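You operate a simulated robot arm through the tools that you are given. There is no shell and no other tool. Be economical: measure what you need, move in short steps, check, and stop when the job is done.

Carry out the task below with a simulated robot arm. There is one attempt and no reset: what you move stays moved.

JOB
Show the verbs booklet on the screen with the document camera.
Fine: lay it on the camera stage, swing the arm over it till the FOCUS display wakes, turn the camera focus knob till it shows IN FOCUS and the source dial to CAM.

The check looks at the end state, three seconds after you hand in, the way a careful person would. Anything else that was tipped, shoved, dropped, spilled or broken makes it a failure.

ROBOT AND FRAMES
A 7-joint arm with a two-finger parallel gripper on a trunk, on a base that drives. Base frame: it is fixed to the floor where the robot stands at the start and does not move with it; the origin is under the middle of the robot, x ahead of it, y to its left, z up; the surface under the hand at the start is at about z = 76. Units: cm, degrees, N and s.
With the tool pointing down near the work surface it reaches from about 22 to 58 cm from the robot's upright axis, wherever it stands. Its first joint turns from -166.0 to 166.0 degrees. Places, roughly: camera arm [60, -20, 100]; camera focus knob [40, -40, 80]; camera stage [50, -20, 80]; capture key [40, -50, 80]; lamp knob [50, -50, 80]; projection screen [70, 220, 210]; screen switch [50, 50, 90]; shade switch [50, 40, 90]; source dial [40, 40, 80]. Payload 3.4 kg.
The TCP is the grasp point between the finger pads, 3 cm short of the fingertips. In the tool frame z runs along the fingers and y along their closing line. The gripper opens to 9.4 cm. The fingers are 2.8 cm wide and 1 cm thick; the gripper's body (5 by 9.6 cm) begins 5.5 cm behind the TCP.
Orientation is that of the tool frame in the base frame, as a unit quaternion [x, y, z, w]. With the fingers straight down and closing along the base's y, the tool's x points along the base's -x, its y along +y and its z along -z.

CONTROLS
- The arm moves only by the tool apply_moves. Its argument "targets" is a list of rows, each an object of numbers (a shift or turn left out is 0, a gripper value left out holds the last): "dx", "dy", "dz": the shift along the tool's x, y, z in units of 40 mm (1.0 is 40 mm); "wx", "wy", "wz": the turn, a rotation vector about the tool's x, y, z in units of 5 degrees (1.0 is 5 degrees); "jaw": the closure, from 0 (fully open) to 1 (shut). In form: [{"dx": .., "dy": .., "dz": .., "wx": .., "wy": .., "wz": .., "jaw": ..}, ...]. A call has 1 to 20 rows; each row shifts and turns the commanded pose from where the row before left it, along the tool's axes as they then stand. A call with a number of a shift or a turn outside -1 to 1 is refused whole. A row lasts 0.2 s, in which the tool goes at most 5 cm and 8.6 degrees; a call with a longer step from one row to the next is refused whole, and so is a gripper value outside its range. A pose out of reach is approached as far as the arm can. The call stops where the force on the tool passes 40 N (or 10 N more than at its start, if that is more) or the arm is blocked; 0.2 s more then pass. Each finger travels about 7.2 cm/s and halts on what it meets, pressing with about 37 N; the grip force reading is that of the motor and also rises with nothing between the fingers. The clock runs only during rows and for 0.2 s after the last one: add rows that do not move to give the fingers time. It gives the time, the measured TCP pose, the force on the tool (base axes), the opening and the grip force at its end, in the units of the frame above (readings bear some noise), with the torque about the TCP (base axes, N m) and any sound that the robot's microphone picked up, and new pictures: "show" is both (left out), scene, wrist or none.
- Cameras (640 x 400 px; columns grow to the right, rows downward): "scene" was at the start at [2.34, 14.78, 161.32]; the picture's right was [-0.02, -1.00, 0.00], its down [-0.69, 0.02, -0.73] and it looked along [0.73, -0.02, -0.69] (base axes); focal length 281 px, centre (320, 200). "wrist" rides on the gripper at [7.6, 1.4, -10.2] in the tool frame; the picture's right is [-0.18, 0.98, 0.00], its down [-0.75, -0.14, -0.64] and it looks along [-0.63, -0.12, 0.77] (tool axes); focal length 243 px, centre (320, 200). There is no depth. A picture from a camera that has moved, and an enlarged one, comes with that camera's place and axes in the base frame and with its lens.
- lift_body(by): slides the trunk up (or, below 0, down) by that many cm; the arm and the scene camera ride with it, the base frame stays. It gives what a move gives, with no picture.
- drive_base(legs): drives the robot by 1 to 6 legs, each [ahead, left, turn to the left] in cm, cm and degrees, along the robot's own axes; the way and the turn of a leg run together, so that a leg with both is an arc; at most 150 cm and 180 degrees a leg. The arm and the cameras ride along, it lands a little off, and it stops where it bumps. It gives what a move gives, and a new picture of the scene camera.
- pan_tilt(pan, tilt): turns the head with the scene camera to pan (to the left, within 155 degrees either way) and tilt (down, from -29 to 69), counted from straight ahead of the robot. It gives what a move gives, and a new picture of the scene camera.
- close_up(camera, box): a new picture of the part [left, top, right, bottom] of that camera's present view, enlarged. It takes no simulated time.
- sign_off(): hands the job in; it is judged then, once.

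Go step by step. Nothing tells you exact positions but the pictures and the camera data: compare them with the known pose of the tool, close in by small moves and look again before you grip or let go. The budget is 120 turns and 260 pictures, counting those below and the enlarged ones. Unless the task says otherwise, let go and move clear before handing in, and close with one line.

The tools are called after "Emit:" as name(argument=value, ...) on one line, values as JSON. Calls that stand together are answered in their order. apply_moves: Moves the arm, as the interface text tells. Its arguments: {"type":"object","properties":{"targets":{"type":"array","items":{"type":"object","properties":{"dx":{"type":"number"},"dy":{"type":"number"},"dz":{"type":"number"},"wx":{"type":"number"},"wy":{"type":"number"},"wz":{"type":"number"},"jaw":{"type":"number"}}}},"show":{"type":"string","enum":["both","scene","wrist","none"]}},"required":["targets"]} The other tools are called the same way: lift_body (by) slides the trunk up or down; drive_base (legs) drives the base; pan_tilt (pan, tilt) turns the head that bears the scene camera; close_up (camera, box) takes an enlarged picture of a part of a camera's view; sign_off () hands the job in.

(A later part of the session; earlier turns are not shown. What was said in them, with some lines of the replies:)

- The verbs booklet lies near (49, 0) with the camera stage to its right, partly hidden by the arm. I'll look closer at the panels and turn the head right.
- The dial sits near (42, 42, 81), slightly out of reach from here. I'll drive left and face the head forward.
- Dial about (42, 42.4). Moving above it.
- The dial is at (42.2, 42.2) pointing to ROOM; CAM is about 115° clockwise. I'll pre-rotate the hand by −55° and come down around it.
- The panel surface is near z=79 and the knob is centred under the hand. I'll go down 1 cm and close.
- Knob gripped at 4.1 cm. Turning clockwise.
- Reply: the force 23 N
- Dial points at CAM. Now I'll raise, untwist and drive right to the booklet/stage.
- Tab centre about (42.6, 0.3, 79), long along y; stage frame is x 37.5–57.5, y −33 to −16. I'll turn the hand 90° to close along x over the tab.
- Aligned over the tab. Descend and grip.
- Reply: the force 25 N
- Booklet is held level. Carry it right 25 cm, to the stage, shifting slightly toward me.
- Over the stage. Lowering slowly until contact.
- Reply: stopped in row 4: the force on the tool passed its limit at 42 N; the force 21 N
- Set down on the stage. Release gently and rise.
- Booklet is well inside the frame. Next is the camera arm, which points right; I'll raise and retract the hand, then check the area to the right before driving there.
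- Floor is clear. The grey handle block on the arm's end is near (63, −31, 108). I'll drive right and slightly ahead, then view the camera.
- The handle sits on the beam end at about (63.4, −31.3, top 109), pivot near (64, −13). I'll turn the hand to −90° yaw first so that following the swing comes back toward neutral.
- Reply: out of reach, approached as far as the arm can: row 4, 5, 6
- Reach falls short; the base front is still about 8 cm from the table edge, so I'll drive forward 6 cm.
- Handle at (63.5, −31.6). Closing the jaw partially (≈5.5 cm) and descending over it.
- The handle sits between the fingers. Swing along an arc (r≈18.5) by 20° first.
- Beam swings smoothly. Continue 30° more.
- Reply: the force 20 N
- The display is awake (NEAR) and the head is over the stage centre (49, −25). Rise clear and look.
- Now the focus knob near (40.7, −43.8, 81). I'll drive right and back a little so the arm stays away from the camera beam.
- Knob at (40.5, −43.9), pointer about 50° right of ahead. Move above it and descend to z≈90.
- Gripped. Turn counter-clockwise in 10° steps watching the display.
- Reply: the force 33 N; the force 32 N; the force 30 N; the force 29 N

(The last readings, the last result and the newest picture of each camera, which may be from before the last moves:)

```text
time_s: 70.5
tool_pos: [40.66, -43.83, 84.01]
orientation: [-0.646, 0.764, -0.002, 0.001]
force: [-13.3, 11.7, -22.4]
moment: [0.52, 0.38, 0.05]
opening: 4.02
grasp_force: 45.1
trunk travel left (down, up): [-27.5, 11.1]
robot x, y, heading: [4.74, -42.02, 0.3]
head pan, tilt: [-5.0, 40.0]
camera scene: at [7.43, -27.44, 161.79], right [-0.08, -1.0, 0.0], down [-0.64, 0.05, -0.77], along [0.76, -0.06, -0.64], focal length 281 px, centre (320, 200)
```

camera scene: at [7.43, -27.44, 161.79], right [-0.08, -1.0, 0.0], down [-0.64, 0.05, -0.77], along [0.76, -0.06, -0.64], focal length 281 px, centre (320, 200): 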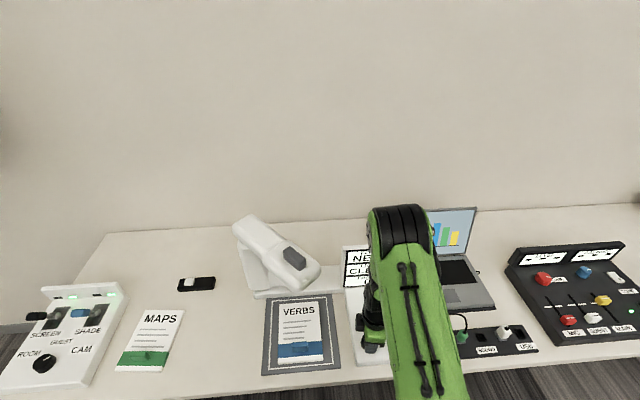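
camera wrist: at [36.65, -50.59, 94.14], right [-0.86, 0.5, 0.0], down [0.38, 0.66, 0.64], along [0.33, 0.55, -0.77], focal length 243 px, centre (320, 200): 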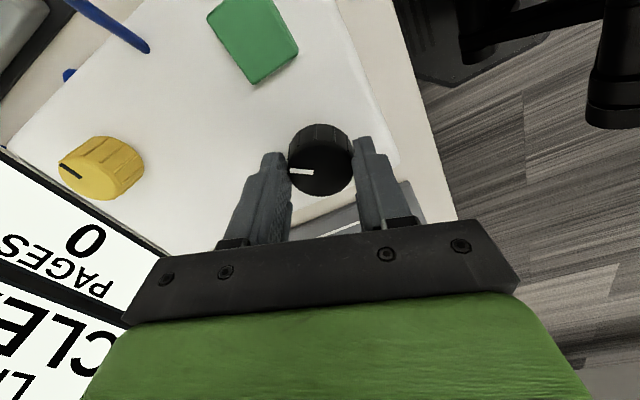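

Emit:
apply_moves(targets=[{"wz": -1}, {"wz": -1}, {}], show="scene")

Emit:
apply_moves(targets=[{"wz": -1}, {"wz": -1}, {}], show="scene")

Emit:
apply_moves(targets=[{"wz": -1}, {"wz": -1}, {}], show="both")

```text
time_s: 71.3
tool_pos: [40.76, -43.84, 84.0]
orientation: [0.71, -0.704, 0.002, -0.002]
force: [-8.9, 13.2, -19.8]
moment: [0.56, 0.21, 0.03]
opening: 4.01
grasp_force: 45.0
trunk travel left (down, up): [-27.5, 11.1]
robot x, y, heading: [4.92, -41.84, 0.4]
head pan, tilt: [-5.0, 40.0]
camera scene: at [7.48, -27.42, 161.79], right [-0.08, -1.0, 0.0], down [-0.64, 0.05, -0.77], along [0.76, -0.06, -0.64], focal length 281 px, centre (320, 200)
```

scene: 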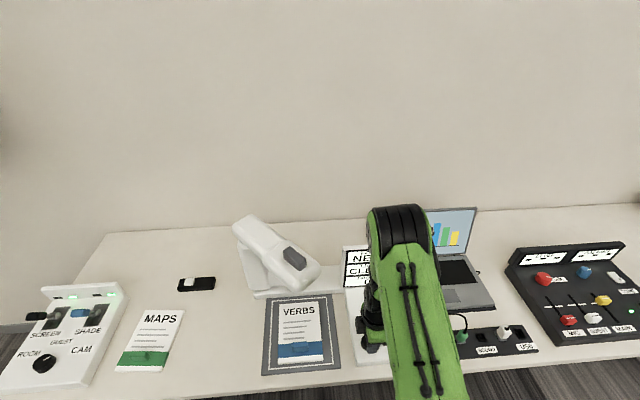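

```text
time_s: 72.1
tool_pos: [40.66, -43.91, 83.95]
orientation: [0.768, -0.64, 0.003, -0.002]
force: [-1.9, 11.1, -14.1]
moment: [0.84, 0.13, 0.03]
opening: 4.01
grasp_force: 44.7
trunk travel left (down, up): [-27.5, 11.1]
robot x, y, heading: [4.96, -41.46, 0.1]
head pan, tilt: [-5.0, 40.0]
camera scene: at [7.55, -27.45, 161.79], right [-0.08, -1.0, 0.0], down [-0.64, 0.05, -0.77], along [0.76, -0.06, -0.64], focal length 281 px, centre (320, 200)
```

scene: 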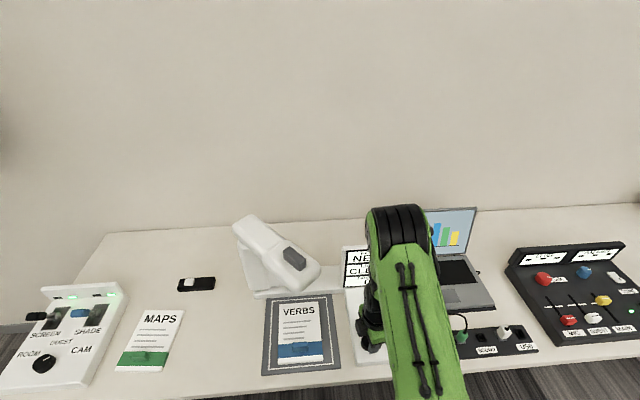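

```text
time_s: 72.9
tool_pos: [40.69, -43.95, 83.97]
orientation: [0.821, -0.571, 0.004, -0.001]
force: [0.2, 8.8, -7.2]
moment: [0.1, 0.13, -0.19]
opening: 3.99
grasp_force: 45.2
trunk travel left (down, up): [-27.5, 11.1]
robot x, y, heading: [5.0, -41.89, 0.3]
head pan, tilt: [-5.0, 40.0]
camera scene: at [7.53, -27.48, 161.8], right [-0.08, -1.0, 0.0], down [-0.64, 0.05, -0.77], along [0.76, -0.06, -0.64], focal length 281 px, centre (320, 200)
camera wrist: at [41.98, -51.6, 94.23], right [-0.99, -0.17, -0.01], down [-0.13, 0.76, 0.64], along [-0.1, 0.63, -0.77], focal length 243 px, centre (320, 200)
```

scene: 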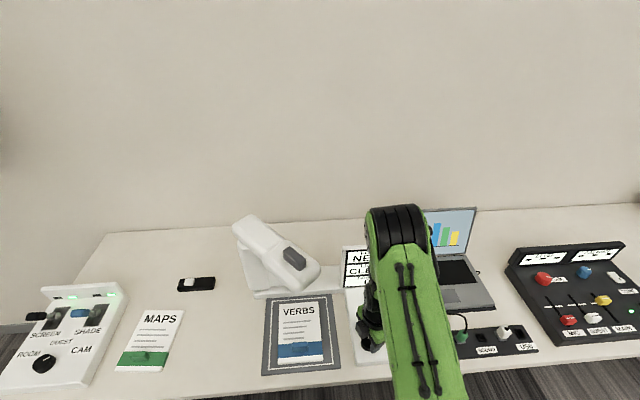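
wrist: 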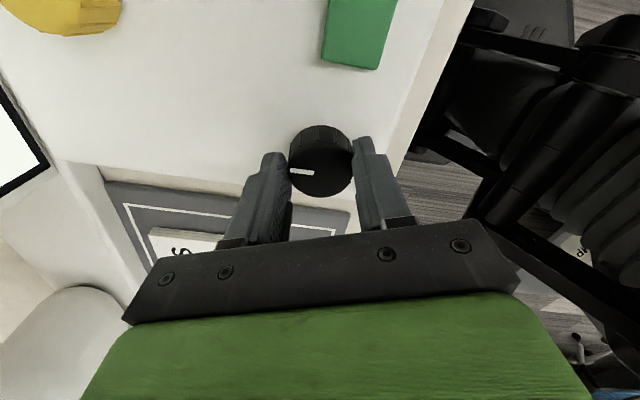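

Emit:
apply_moves(targets=[{"wz": -1}, {"wz": -1}, {}], show="both")

```text
time_s: 73.7
tool_pos: [40.95, -44.17, 83.92]
orientation: [0.867, -0.498, 0.006, -0.001]
force: [11.4, -1.3, 10.0]
moment: [-0.38, -0.5, -1.02]
opening: 3.98
grasp_force: 45.4
trunk travel left (down, up): [-27.5, 11.1]
robot x, y, heading: [5.14, -41.69, 0.1]
head pan, tilt: [-5.0, 40.0]
camera scene: at [7.6, -27.65, 161.82], right [-0.08, -1.0, 0.0], down [-0.64, 0.05, -0.77], along [0.76, -0.06, -0.64], focal length 281 px, centre (320, 200)
camera wrist: at [43.39, -51.45, 94.28], right [-0.94, -0.34, -0.01], down [-0.27, 0.72, 0.64], along [-0.21, 0.6, -0.77], focal length 243 px, centre (320, 200)
```

scene: 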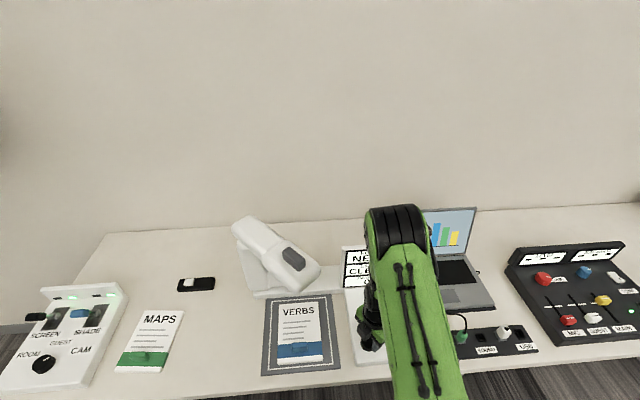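
wrist: 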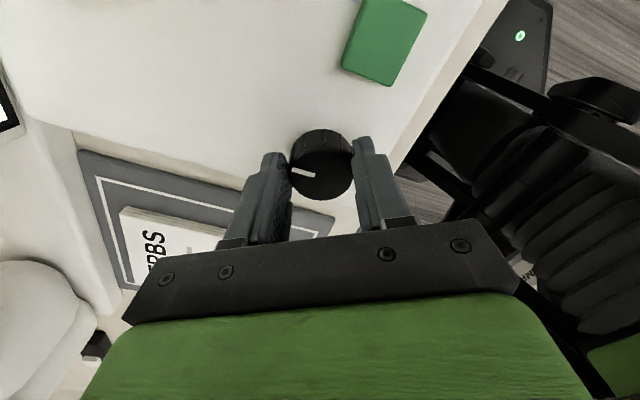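

A hard stop with NEAR still shown, so focus lies clockwise. Turn back past the start.

Emit:
apply_moves(targets=[{"wz": 1}, {"wz": 1}, {"wz": 1}, {"wz": 1}, {"wz": 1}, {"wz": 1}, {"wz": 1}, {"wz": 1}, {"wz": 1}, {"wz": 1}, {"wz": 1}, {"wz": 1}, {"wz": 1}, {"wz": 1}, {"wz": 1}, {"wz": 1}, {}], show="both")

Emit:
apply_moves(targets=[{"wz": 1}, {"wz": 1}, {}], show="scene")

Emit:
apply_moves(targets=[{"wz": 1}, {"wz": 1}, {}], show="scene")

```text
time_s: 77.3
tool_pos: [40.3, -43.99, 83.93]
orientation: [-0.344, 0.939, 0.001, 0.001]
force: [-13.1, -6.2, -3.5]
moment: [0.26, 0.22, 0.03]
opening: 3.92
grasp_force: 44.7
trunk travel left (down, up): [-27.5, 11.1]
robot x, y, heading: [4.97, -42.01, -0.0]
head pan, tilt: [-5.0, 40.0]
camera scene: at [7.25, -27.74, 161.81], right [-0.08, -1.0, 0.0], down [-0.64, 0.05, -0.77], along [0.76, -0.06, -0.64], focal length 281 px, centre (320, 200)
camera wrist: at [33.57, -47.87, 94.16], right [-0.49, 0.87, 0.0], down [0.67, 0.38, 0.64], along [0.56, 0.32, -0.77], focal length 243 px, centre (320, 200)
```

scene: 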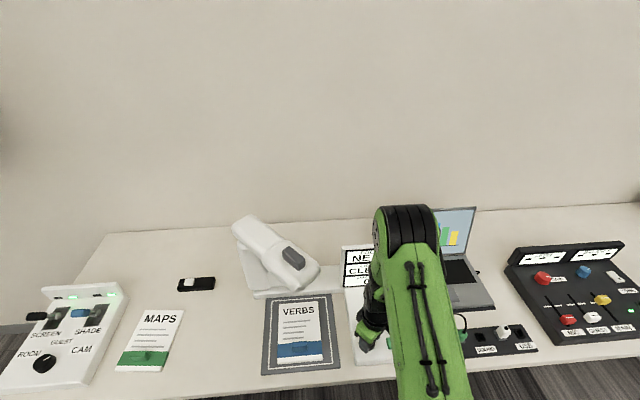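
wrist: 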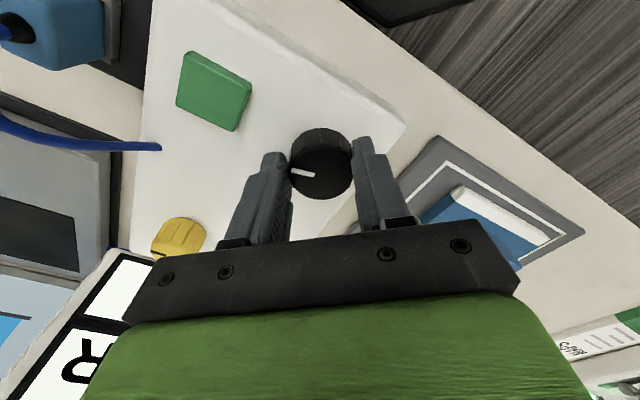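

```text
time_s: 78.1
tool_pos: [40.35, -43.89, 83.79]
orientation: [-0.261, 0.965, 0.0, 0.0]
force: [-21.8, -2.1, -16.7]
moment: [0.17, 0.22, 0.04]
opening: 3.98
grasp_force: 45.5
trunk travel left (down, up): [-27.5, 11.1]
robot x, y, heading: [4.9, -41.55, 0.0]
head pan, tilt: [-5.0, 40.0]
camera scene: at [7.22, -27.68, 161.81], right [-0.08, -1.0, 0.0], down [-0.64, 0.05, -0.77], along [0.76, -0.06, -0.64], focal length 281 px, centre (320, 200)
```

scene: 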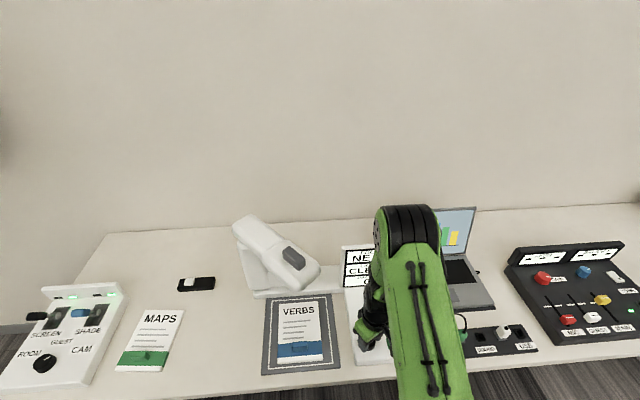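

```text
time_s: 78.9
tool_pos: [40.35, -43.83, 83.94]
orientation: [-0.176, 0.984, 0.001, 0.0]
force: [-23.0, 2.5, -14.4]
moment: [0.29, 0.35, 0.08]
opening: 3.94
grasp_force: 45.2
trunk travel left (down, up): [-27.5, 11.1]
robot x, y, heading: [5.04, -41.76, 0.3]
head pan, tilt: [-5.0, 40.0]
camera scene: at [7.18, -27.59, 161.81], right [-0.08, -1.0, 0.0], down [-0.64, 0.05, -0.77], along [0.76, -0.06, -0.64], focal length 281 px, centre (320, 200)
```

scene: 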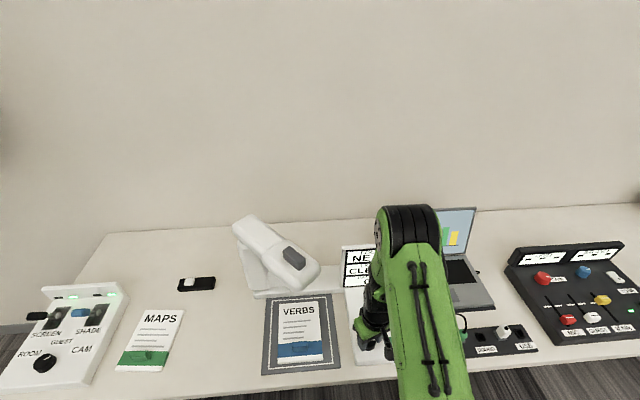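

Emit:
apply_moves(targets=[{"wz": 1}, {"wz": 1}, {}], show="scene")

Emit:
apply_moves(targets=[{"wz": 1}, {"wz": 1}, {}], show="scene")

Emit:
apply_moves(targets=[{"wz": 1}, {"wz": 1}, {}], show="both")

```text
time_s: 79.7
tool_pos: [40.24, -43.85, 83.94]
orientation: [-0.091, 0.996, 0.0, 0.0]
force: [-23.7, 11.0, -14.1]
moment: [0.41, 0.33, 0.05]
opening: 3.95
grasp_force: 45.3
trunk travel left (down, up): [-27.5, 11.1]
robot x, y, heading: [5.09, -41.68, 0.4]
head pan, tilt: [-5.0, 40.0]
camera scene: at [7.18, -27.46, 161.8], right [-0.08, -1.0, 0.0], down [-0.64, 0.05, -0.77], along [0.76, -0.06, -0.64], focal length 281 px, centre (320, 200)
```

scene: 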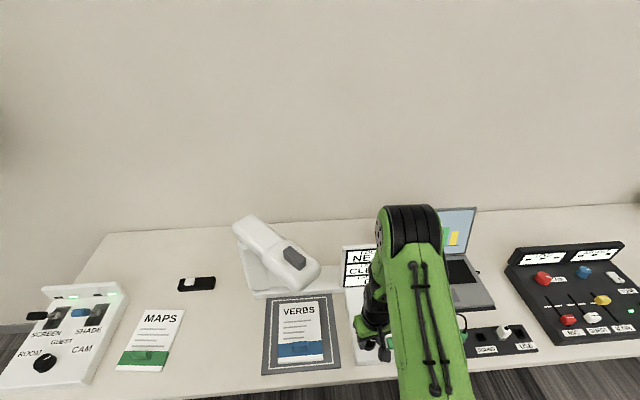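

```text
time_s: 80.5
tool_pos: [40.34, -43.79, 83.8]
orientation: [-0.003, 1.0, 0.001, -0.001]
force: [-23.3, 16.8, -12.5]
moment: [0.43, 0.72, 0.07]
opening: 3.95
grasp_force: 44.3
trunk travel left (down, up): [-27.5, 11.1]
robot x, y, heading: [4.72, -41.55, 0.1]
head pan, tilt: [-5.0, 40.0]
camera scene: at [7.19, -27.32, 161.79], right [-0.08, -1.0, 0.0], down [-0.64, 0.05, -0.77], along [0.76, -0.06, -0.64], focal length 281 px, centre (320, 200)
```

scene: 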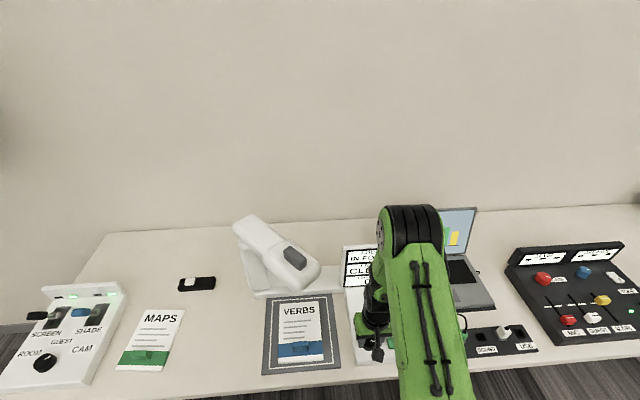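

```text
time_s: 81.3
tool_pos: [40.37, -43.66, 83.91]
orientation: [0.084, 0.996, 0.002, 0.0]
force: [-20.5, 20.1, -16.3]
moment: [0.52, 0.77, 0.06]
opening: 3.93
grasp_force: 45.0
trunk travel left (down, up): [-27.5, 11.1]
robot x, y, heading: [5.12, -41.75, 0.3]
head pan, tilt: [-5.0, 40.0]
camera scene: at [7.26, -27.3, 161.78], right [-0.08, -1.0, 0.0], down [-0.64, 0.05, -0.77], along [0.76, -0.06, -0.64], focal length 281 px, centre (320, 200)
camera wrist: at [33.0, -41.02, 94.22], right [0.35, 0.94, 0.0], down [0.72, -0.27, 0.64], along [0.6, -0.22, -0.77], focal length 243 px, centre (320, 200)
```

scene: 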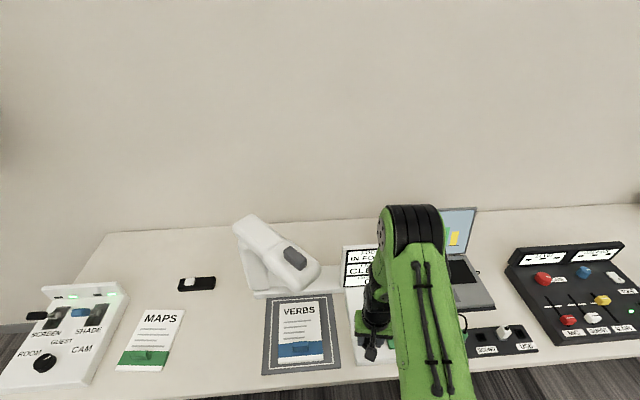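
wrist: 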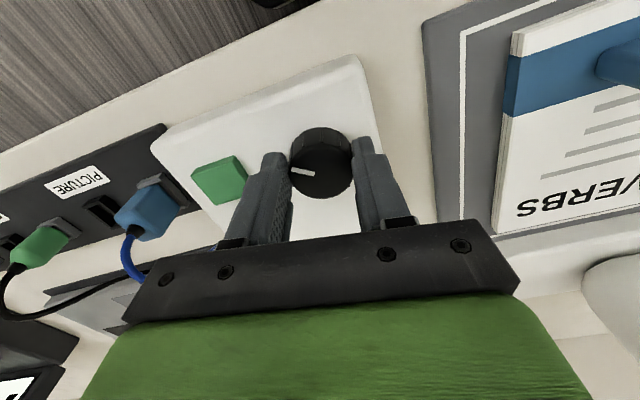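

IN FOCUS shows. Confirm with a close-up, then release and rise.

Emit:
close_up(camera="scene", box=[320, 230, 420, 300])

Emit:
apply_moves(targets=[{"jaw": 0.7}, {"jaw": 0.35}, {"jaw": 0.3}, {"dz": -0.5}, {"dz": -1}, {"dz": -1}, {"dz": -1}, {"dz": -1}, {"dz": -1}, {"dz": -1}, {"dz": -1}, {"dz": -1}, {"dz": -1}])

Emit:
close_up(camera="scene", box=[220, 200, 440, 380])

```text
5.71 times, centred on (370, 265) of scene
camera zoom: at [7.26, -27.3, 161.78], right [-0.08, -1.0, 0.0], down [-0.64, 0.05, -0.77], along [0.76, -0.06, -0.64], focal length 1606 px, centre (34, -171)
```

zoom: 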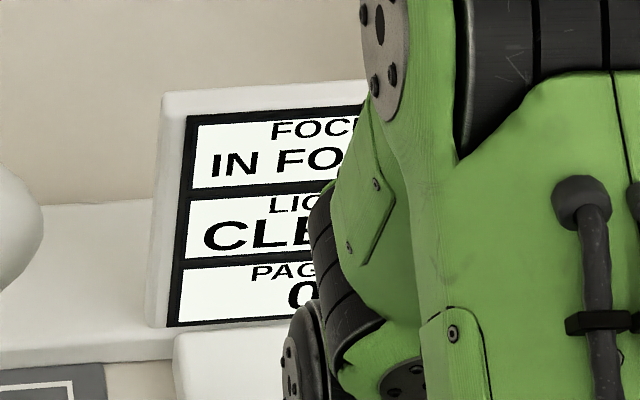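

```text
time_s: 84.1
tool_pos: [40.38, -43.88, 121.74]
orientation: [0.085, 0.996, 0.0, 0.002]
force: [-0.4, 0.1, 0.3]
moment: [0.01, 0.01, -0.01]
opening: 6.58
grasp_force: 0.0
trunk travel left (down, up): [-27.5, 11.1]
robot x, y, heading: [4.99, -41.79, 0.2]
head pan, tilt: [-5.0, 40.0]
camera scene: at [7.39, -27.63, 161.81], right [-0.08, -1.0, 0.0], down [-0.64, 0.05, -0.77], along [0.76, -0.06, -0.64], focal length 281 px, centre (320, 200)
camera wrist: at [32.98, -41.31, 132.0], right [0.35, 0.94, 0.0], down [0.72, -0.27, 0.65], along [0.61, -0.22, -0.76], focal length 243 px, centre (320, 200)
```

scene: 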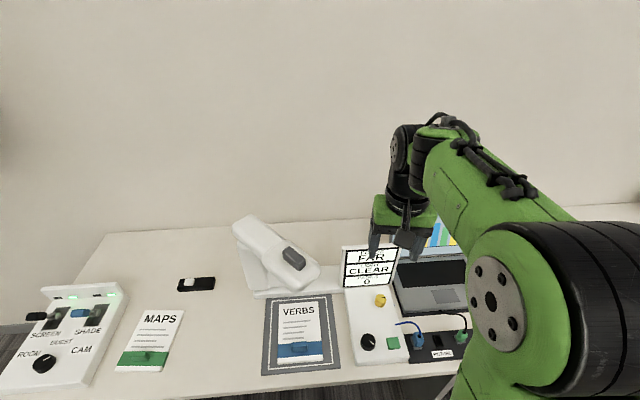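
wrist: 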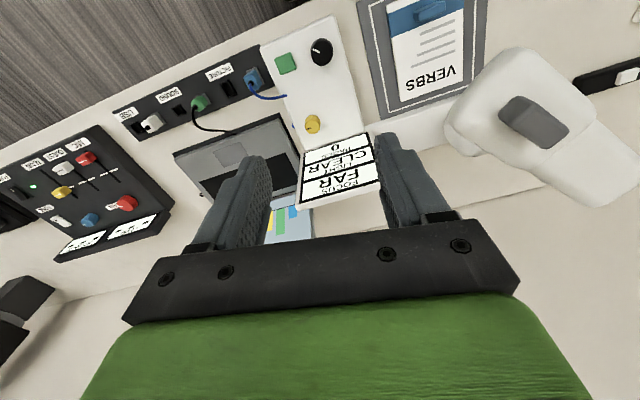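

```text
2.22 times, centred on (330, 290) of scene
camera zoom: at [7.39, -27.63, 161.81], right [-0.08, -1.0, 0.0], down [-0.64, 0.05, -0.77], along [0.76, -0.06, -0.64], focal length 625 px, centre (298, 0)
```

zoom: 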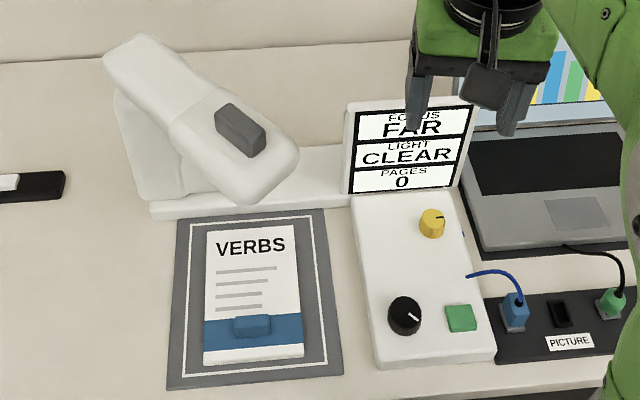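

On release it slipped slightly past to FAR. I'll regrip and turn back about 6°.

Emit:
apply_moves(targets=[{"dz": 1}, {"dz": 1}, {"dz": 1}, {"dz": 1}, {"dz": 1}, {"dz": 1}, {"dz": 1}, {"dz": 1}, {"dz": 0.9}, {"dz": 0.5}, {}], show="wrist")

Emit:
close_up(camera="wrist", box=[180, 80, 460, 255])

```text
time_s: 86.5
tool_pos: [40.74, -43.97, 84.2]
orientation: [0.083, 0.997, -0.001, 0.003]
force: [-0.1, 0.6, 0.8]
moment: [-0.02, 0.01, 0.02]
opening: 6.59
grasp_force: 0.0
trunk travel left (down, up): [-27.5, 11.1]
robot x, y, heading: [5.16, -42.0, 0.2]
head pan, tilt: [-5.0, 40.0]
camera wrist: at [33.3, -41.35, 94.41], right [0.35, 0.94, 0.0], down [0.72, -0.26, 0.65], along [0.61, -0.22, -0.76], focal length 243 px, centre (320, 200)
```

wrist: 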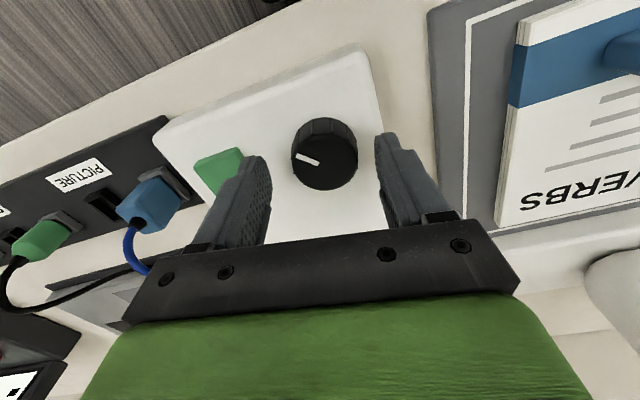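

```text
2.29 times, centred on (320, 168) of wrist
camera zoom: at [33.3, -41.35, 94.41], right [0.35, 0.94, 0.0], down [0.72, -0.26, 0.65], along [0.61, -0.22, -0.76], focal length 555 px, centre (320, 274)
```

zoom: 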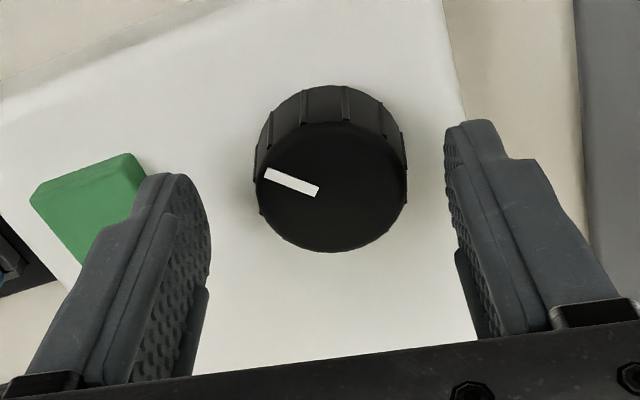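

Emit:
apply_moves(targets=[{"dz": 0.1, "jaw": 0.5}, {"jaw": 0.7}, {"jaw": 0.9}, {"jaw": 1}, {"jaw": 1}, {}], show="both")

Emit:
apply_moves(targets=[{"wz": -1}, {"wz": -1}, {}], show="both")

```text
time_s: 87.9
tool_pos: [40.77, -43.72, 83.78]
orientation: [0.083, 0.997, 0.002, 0.003]
force: [3.2, 17.9, 5.6]
moment: [0.48, -0.13, -0.02]
opening: 4.01
grasp_force: 45.1
trunk travel left (down, up): [-27.5, 11.1]
robot x, y, heading: [5.1, -42.1, 0.5]
head pan, tilt: [-5.0, 40.0]
camera scene: at [7.47, -27.31, 161.78], right [-0.08, -1.0, 0.0], down [-0.64, 0.05, -0.77], along [0.76, -0.06, -0.64], focal length 281 px, centre (320, 200)
camera wrist: at [33.33, -41.1, 94.08], right [0.34, 0.94, 0.0], down [0.72, -0.27, 0.65], along [0.61, -0.22, -0.76], focal length 243 px, centre (320, 200)
```

scene: 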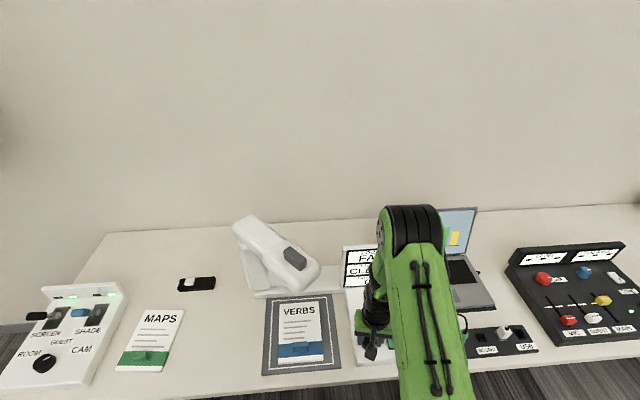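
wrist: 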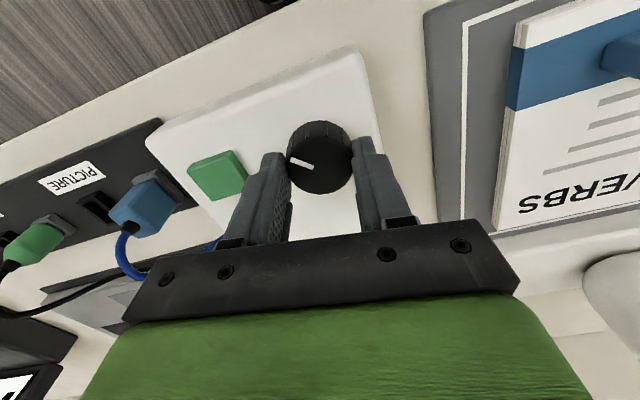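

```text
time_s: 88.7
tool_pos: [40.77, -43.57, 83.81]
orientation: [-0.005, 1.0, 0.002, 0.004]
force: [4.7, 18.3, 6.2]
moment: [0.5, 0.12, 0.01]
opening: 4.02
grasp_force: 45.0
trunk travel left (down, up): [-27.5, 11.1]
robot x, y, heading: [4.85, -41.37, 0.2]
head pan, tilt: [-5.0, 40.0]
camera scene: at [7.48, -27.31, 161.78], right [-0.08, -1.0, 0.0], down [-0.64, 0.05, -0.77], along [0.76, -0.06, -0.64], focal length 281 px, centre (320, 200)
camera wrist: at [32.98, -42.41, 94.08], right [0.18, 0.98, 0.0], down [0.75, -0.14, 0.65], along [0.64, -0.11, -0.76], focal length 243 px, centre (320, 200)
```

scene: 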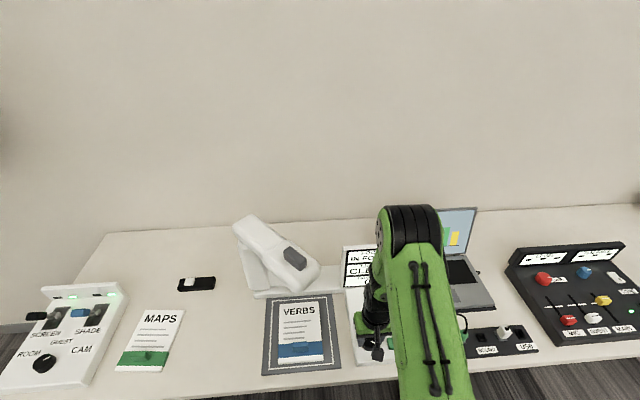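
wrist: 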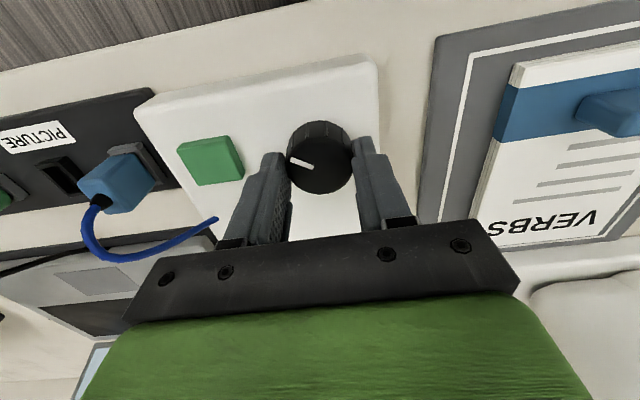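

IN FOCUS again; turn 5° more to the middle, relieve the sideways load, release gradually.

Emit:
apply_moves(targets=[{"wz": -1}, {"dy": 0.09, "dx": 0.0}, {}], show="scene")

Emit:
apply_moves(targets=[{"jaw": 0.6}, {"jaw": 0.45}, {"jaw": 0.3}, {}], show="both")

```text
time_s: 89.5
tool_pos: [40.88, -43.57, 83.84]
orientation: [-0.046, 0.999, -0.001, 0.004]
force: [5.2, 9.0, 10.0]
moment: [0.69, 0.03, -0.01]
opening: 4.03
grasp_force: 44.7
trunk travel left (down, up): [-27.5, 11.1]
robot x, y, heading: [4.8, -41.94, 0.2]
head pan, tilt: [-5.0, 40.0]
camera scene: at [7.48, -27.5, 161.8], right [-0.08, -1.0, 0.0], down [-0.64, 0.05, -0.77], along [0.76, -0.06, -0.64], focal length 281 px, centre (320, 200)
```

scene: 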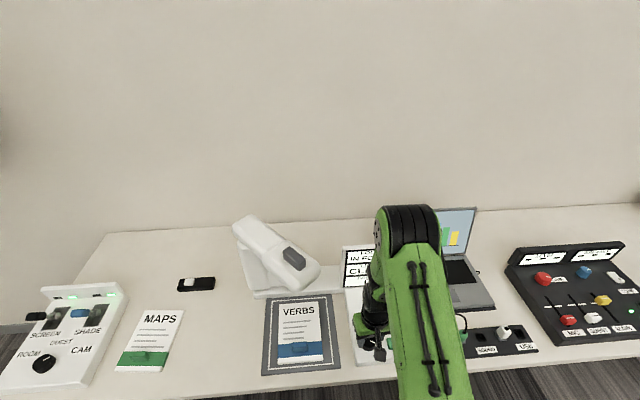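

```text
time_s: 90.5
tool_pos: [40.59, -43.81, 83.92]
orientation: [-0.047, 0.999, 0.0, 0.003]
force: [0.4, 0.3, 0.3]
moment: [-0.01, 0.02, 0.0]
opening: 6.58
grasp_force: 0.0
trunk travel left (down, up): [-27.5, 11.1]
robot x, y, heading: [5.07, -42.14, 0.1]
head pan, tilt: [-5.0, 40.0]
camera scene: at [7.45, -27.63, 161.81], right [-0.08, -1.0, 0.0], down [-0.64, 0.05, -0.77], along [0.76, -0.06, -0.64], focal length 281 px, centre (320, 200)
camera wrist: at [32.84, -43.04, 94.06], right [0.09, 1.0, 0.0], down [0.76, -0.07, 0.65], along [0.64, -0.06, -0.76], focal length 243 px, centre (320, 200)
```

scene: 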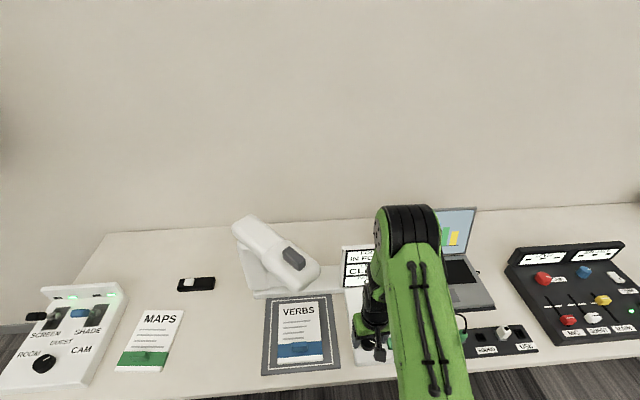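
wrist: 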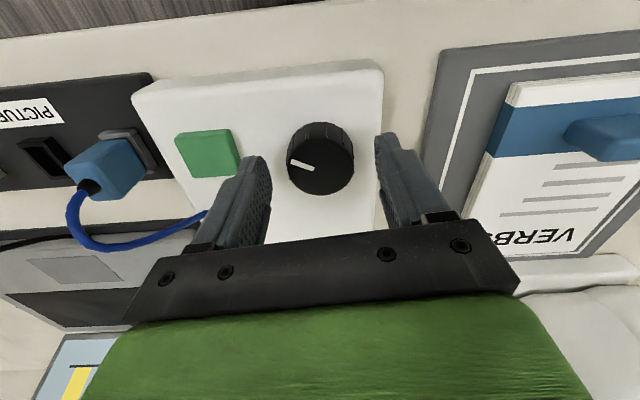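

Still IN FOCUS after release. Rise straight up and check everything, including the screen.

Emit:
apply_moves(targets=[{"dz": -0.5}, {"dz": -1}, {"dz": -1}, {"dz": -1}, {"dz": -1}, {"dz": -1}, {"dz": -1}, {"dz": -1}, {"dz": -1}, {"dz": -1}], show="scene")

Emit:
close_up(camera="scene", box=[220, 200, 440, 380])

Emit:
close_up(camera="scene", box=[0, 260, 200, 400])

Emit:
pan_tilt(pan=65, tilt=0)

```text
time_s: 92.7
tool_pos: [40.29, -43.62, 121.84]
orientation: [-0.048, 0.999, -0.001, 0.002]
force: [-0.4, 0.4, 1.3]
moment: [0.01, -0.02, 0.01]
opening: 6.59
grasp_force: 0.1
trunk travel left (down, up): [-27.5, 11.1]
robot x, y, heading: [5.23, -41.74, 0.1]
head pan, tilt: [-5.0, 40.0]
camera scene: at [7.41, -27.63, 161.81], right [-0.08, -1.0, 0.0], down [-0.64, 0.05, -0.77], along [0.76, -0.06, -0.64], focal length 281 px, centre (320, 200)
```

scene: 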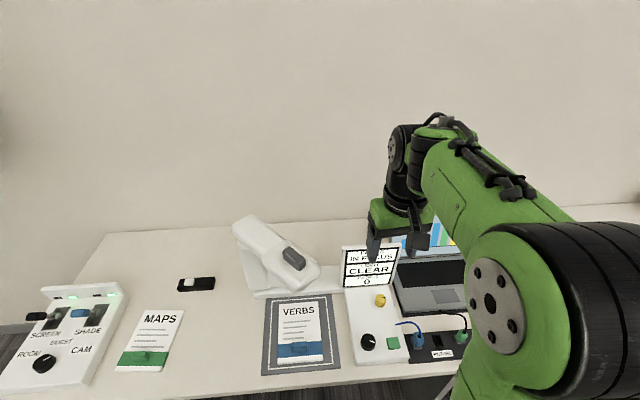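

```text
2.22 times, centred on (330, 290) of scene
camera zoom: at [7.41, -27.63, 161.81], right [-0.08, -1.0, 0.0], down [-0.64, 0.05, -0.77], along [0.76, -0.06, -0.64], focal length 625 px, centre (298, 0)
```

zoom: 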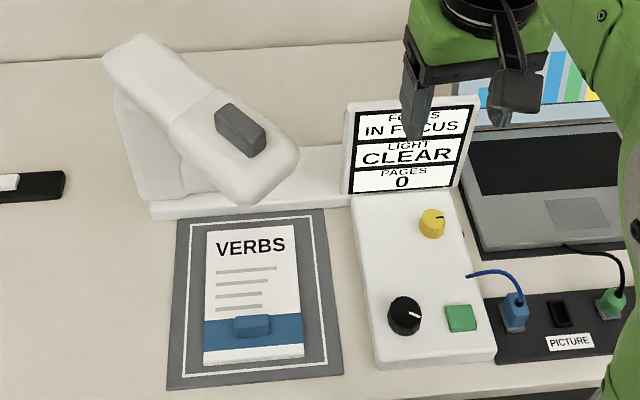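

```text
2.86 times, centred on (100, 330) of scene
camera zoom: at [7.41, -27.63, 161.81], right [-0.08, -1.0, 0.0], down [-0.64, 0.05, -0.77], along [0.76, -0.06, -0.64], focal length 803 px, centre (949, -171)
```

zoom: 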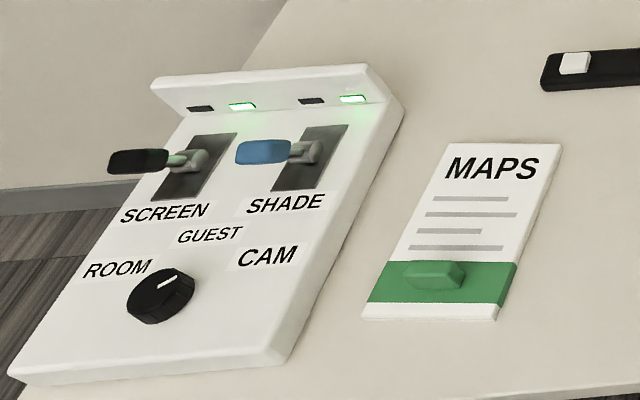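

```text
time_s: 94.1
tool_pos: [40.44, -43.51, 121.74]
orientation: [-0.047, 0.999, 0.0, 0.002]
force: [0.1, 0.4, 1.0]
moment: [-0.02, 0.0, -0.03]
opening: 6.6
grasp_force: 0.1
trunk travel left (down, up): [-27.5, 11.1]
robot x, y, heading: [5.01, -41.99, 0.4]
head pan, tilt: [65.0, 0.0]
camera scene: at [2.76, -18.75, 168.18], right [0.91, -0.42, 0.0], down [0.0, 0.0, -1.0], along [0.42, 0.91, 0.0], focal length 281 px, centre (320, 200)
```

scene: 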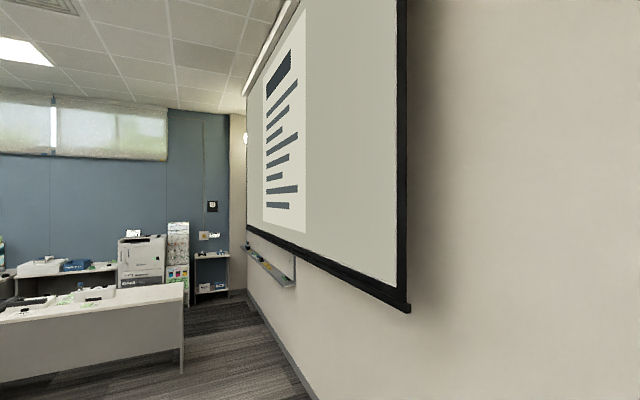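

The screen now shows the booklet page, FOCUS reads IN FOCUS, the dial is on CAM and the hand is clear. Handing in.

Emit:
sign_off()

```text
The job is handed in.
```

The verbs booklet is on the camera stage with the camera arm swung over it. FOCUS reads IN FOCUS, the source dial points to CAM, and the screen shows the page.
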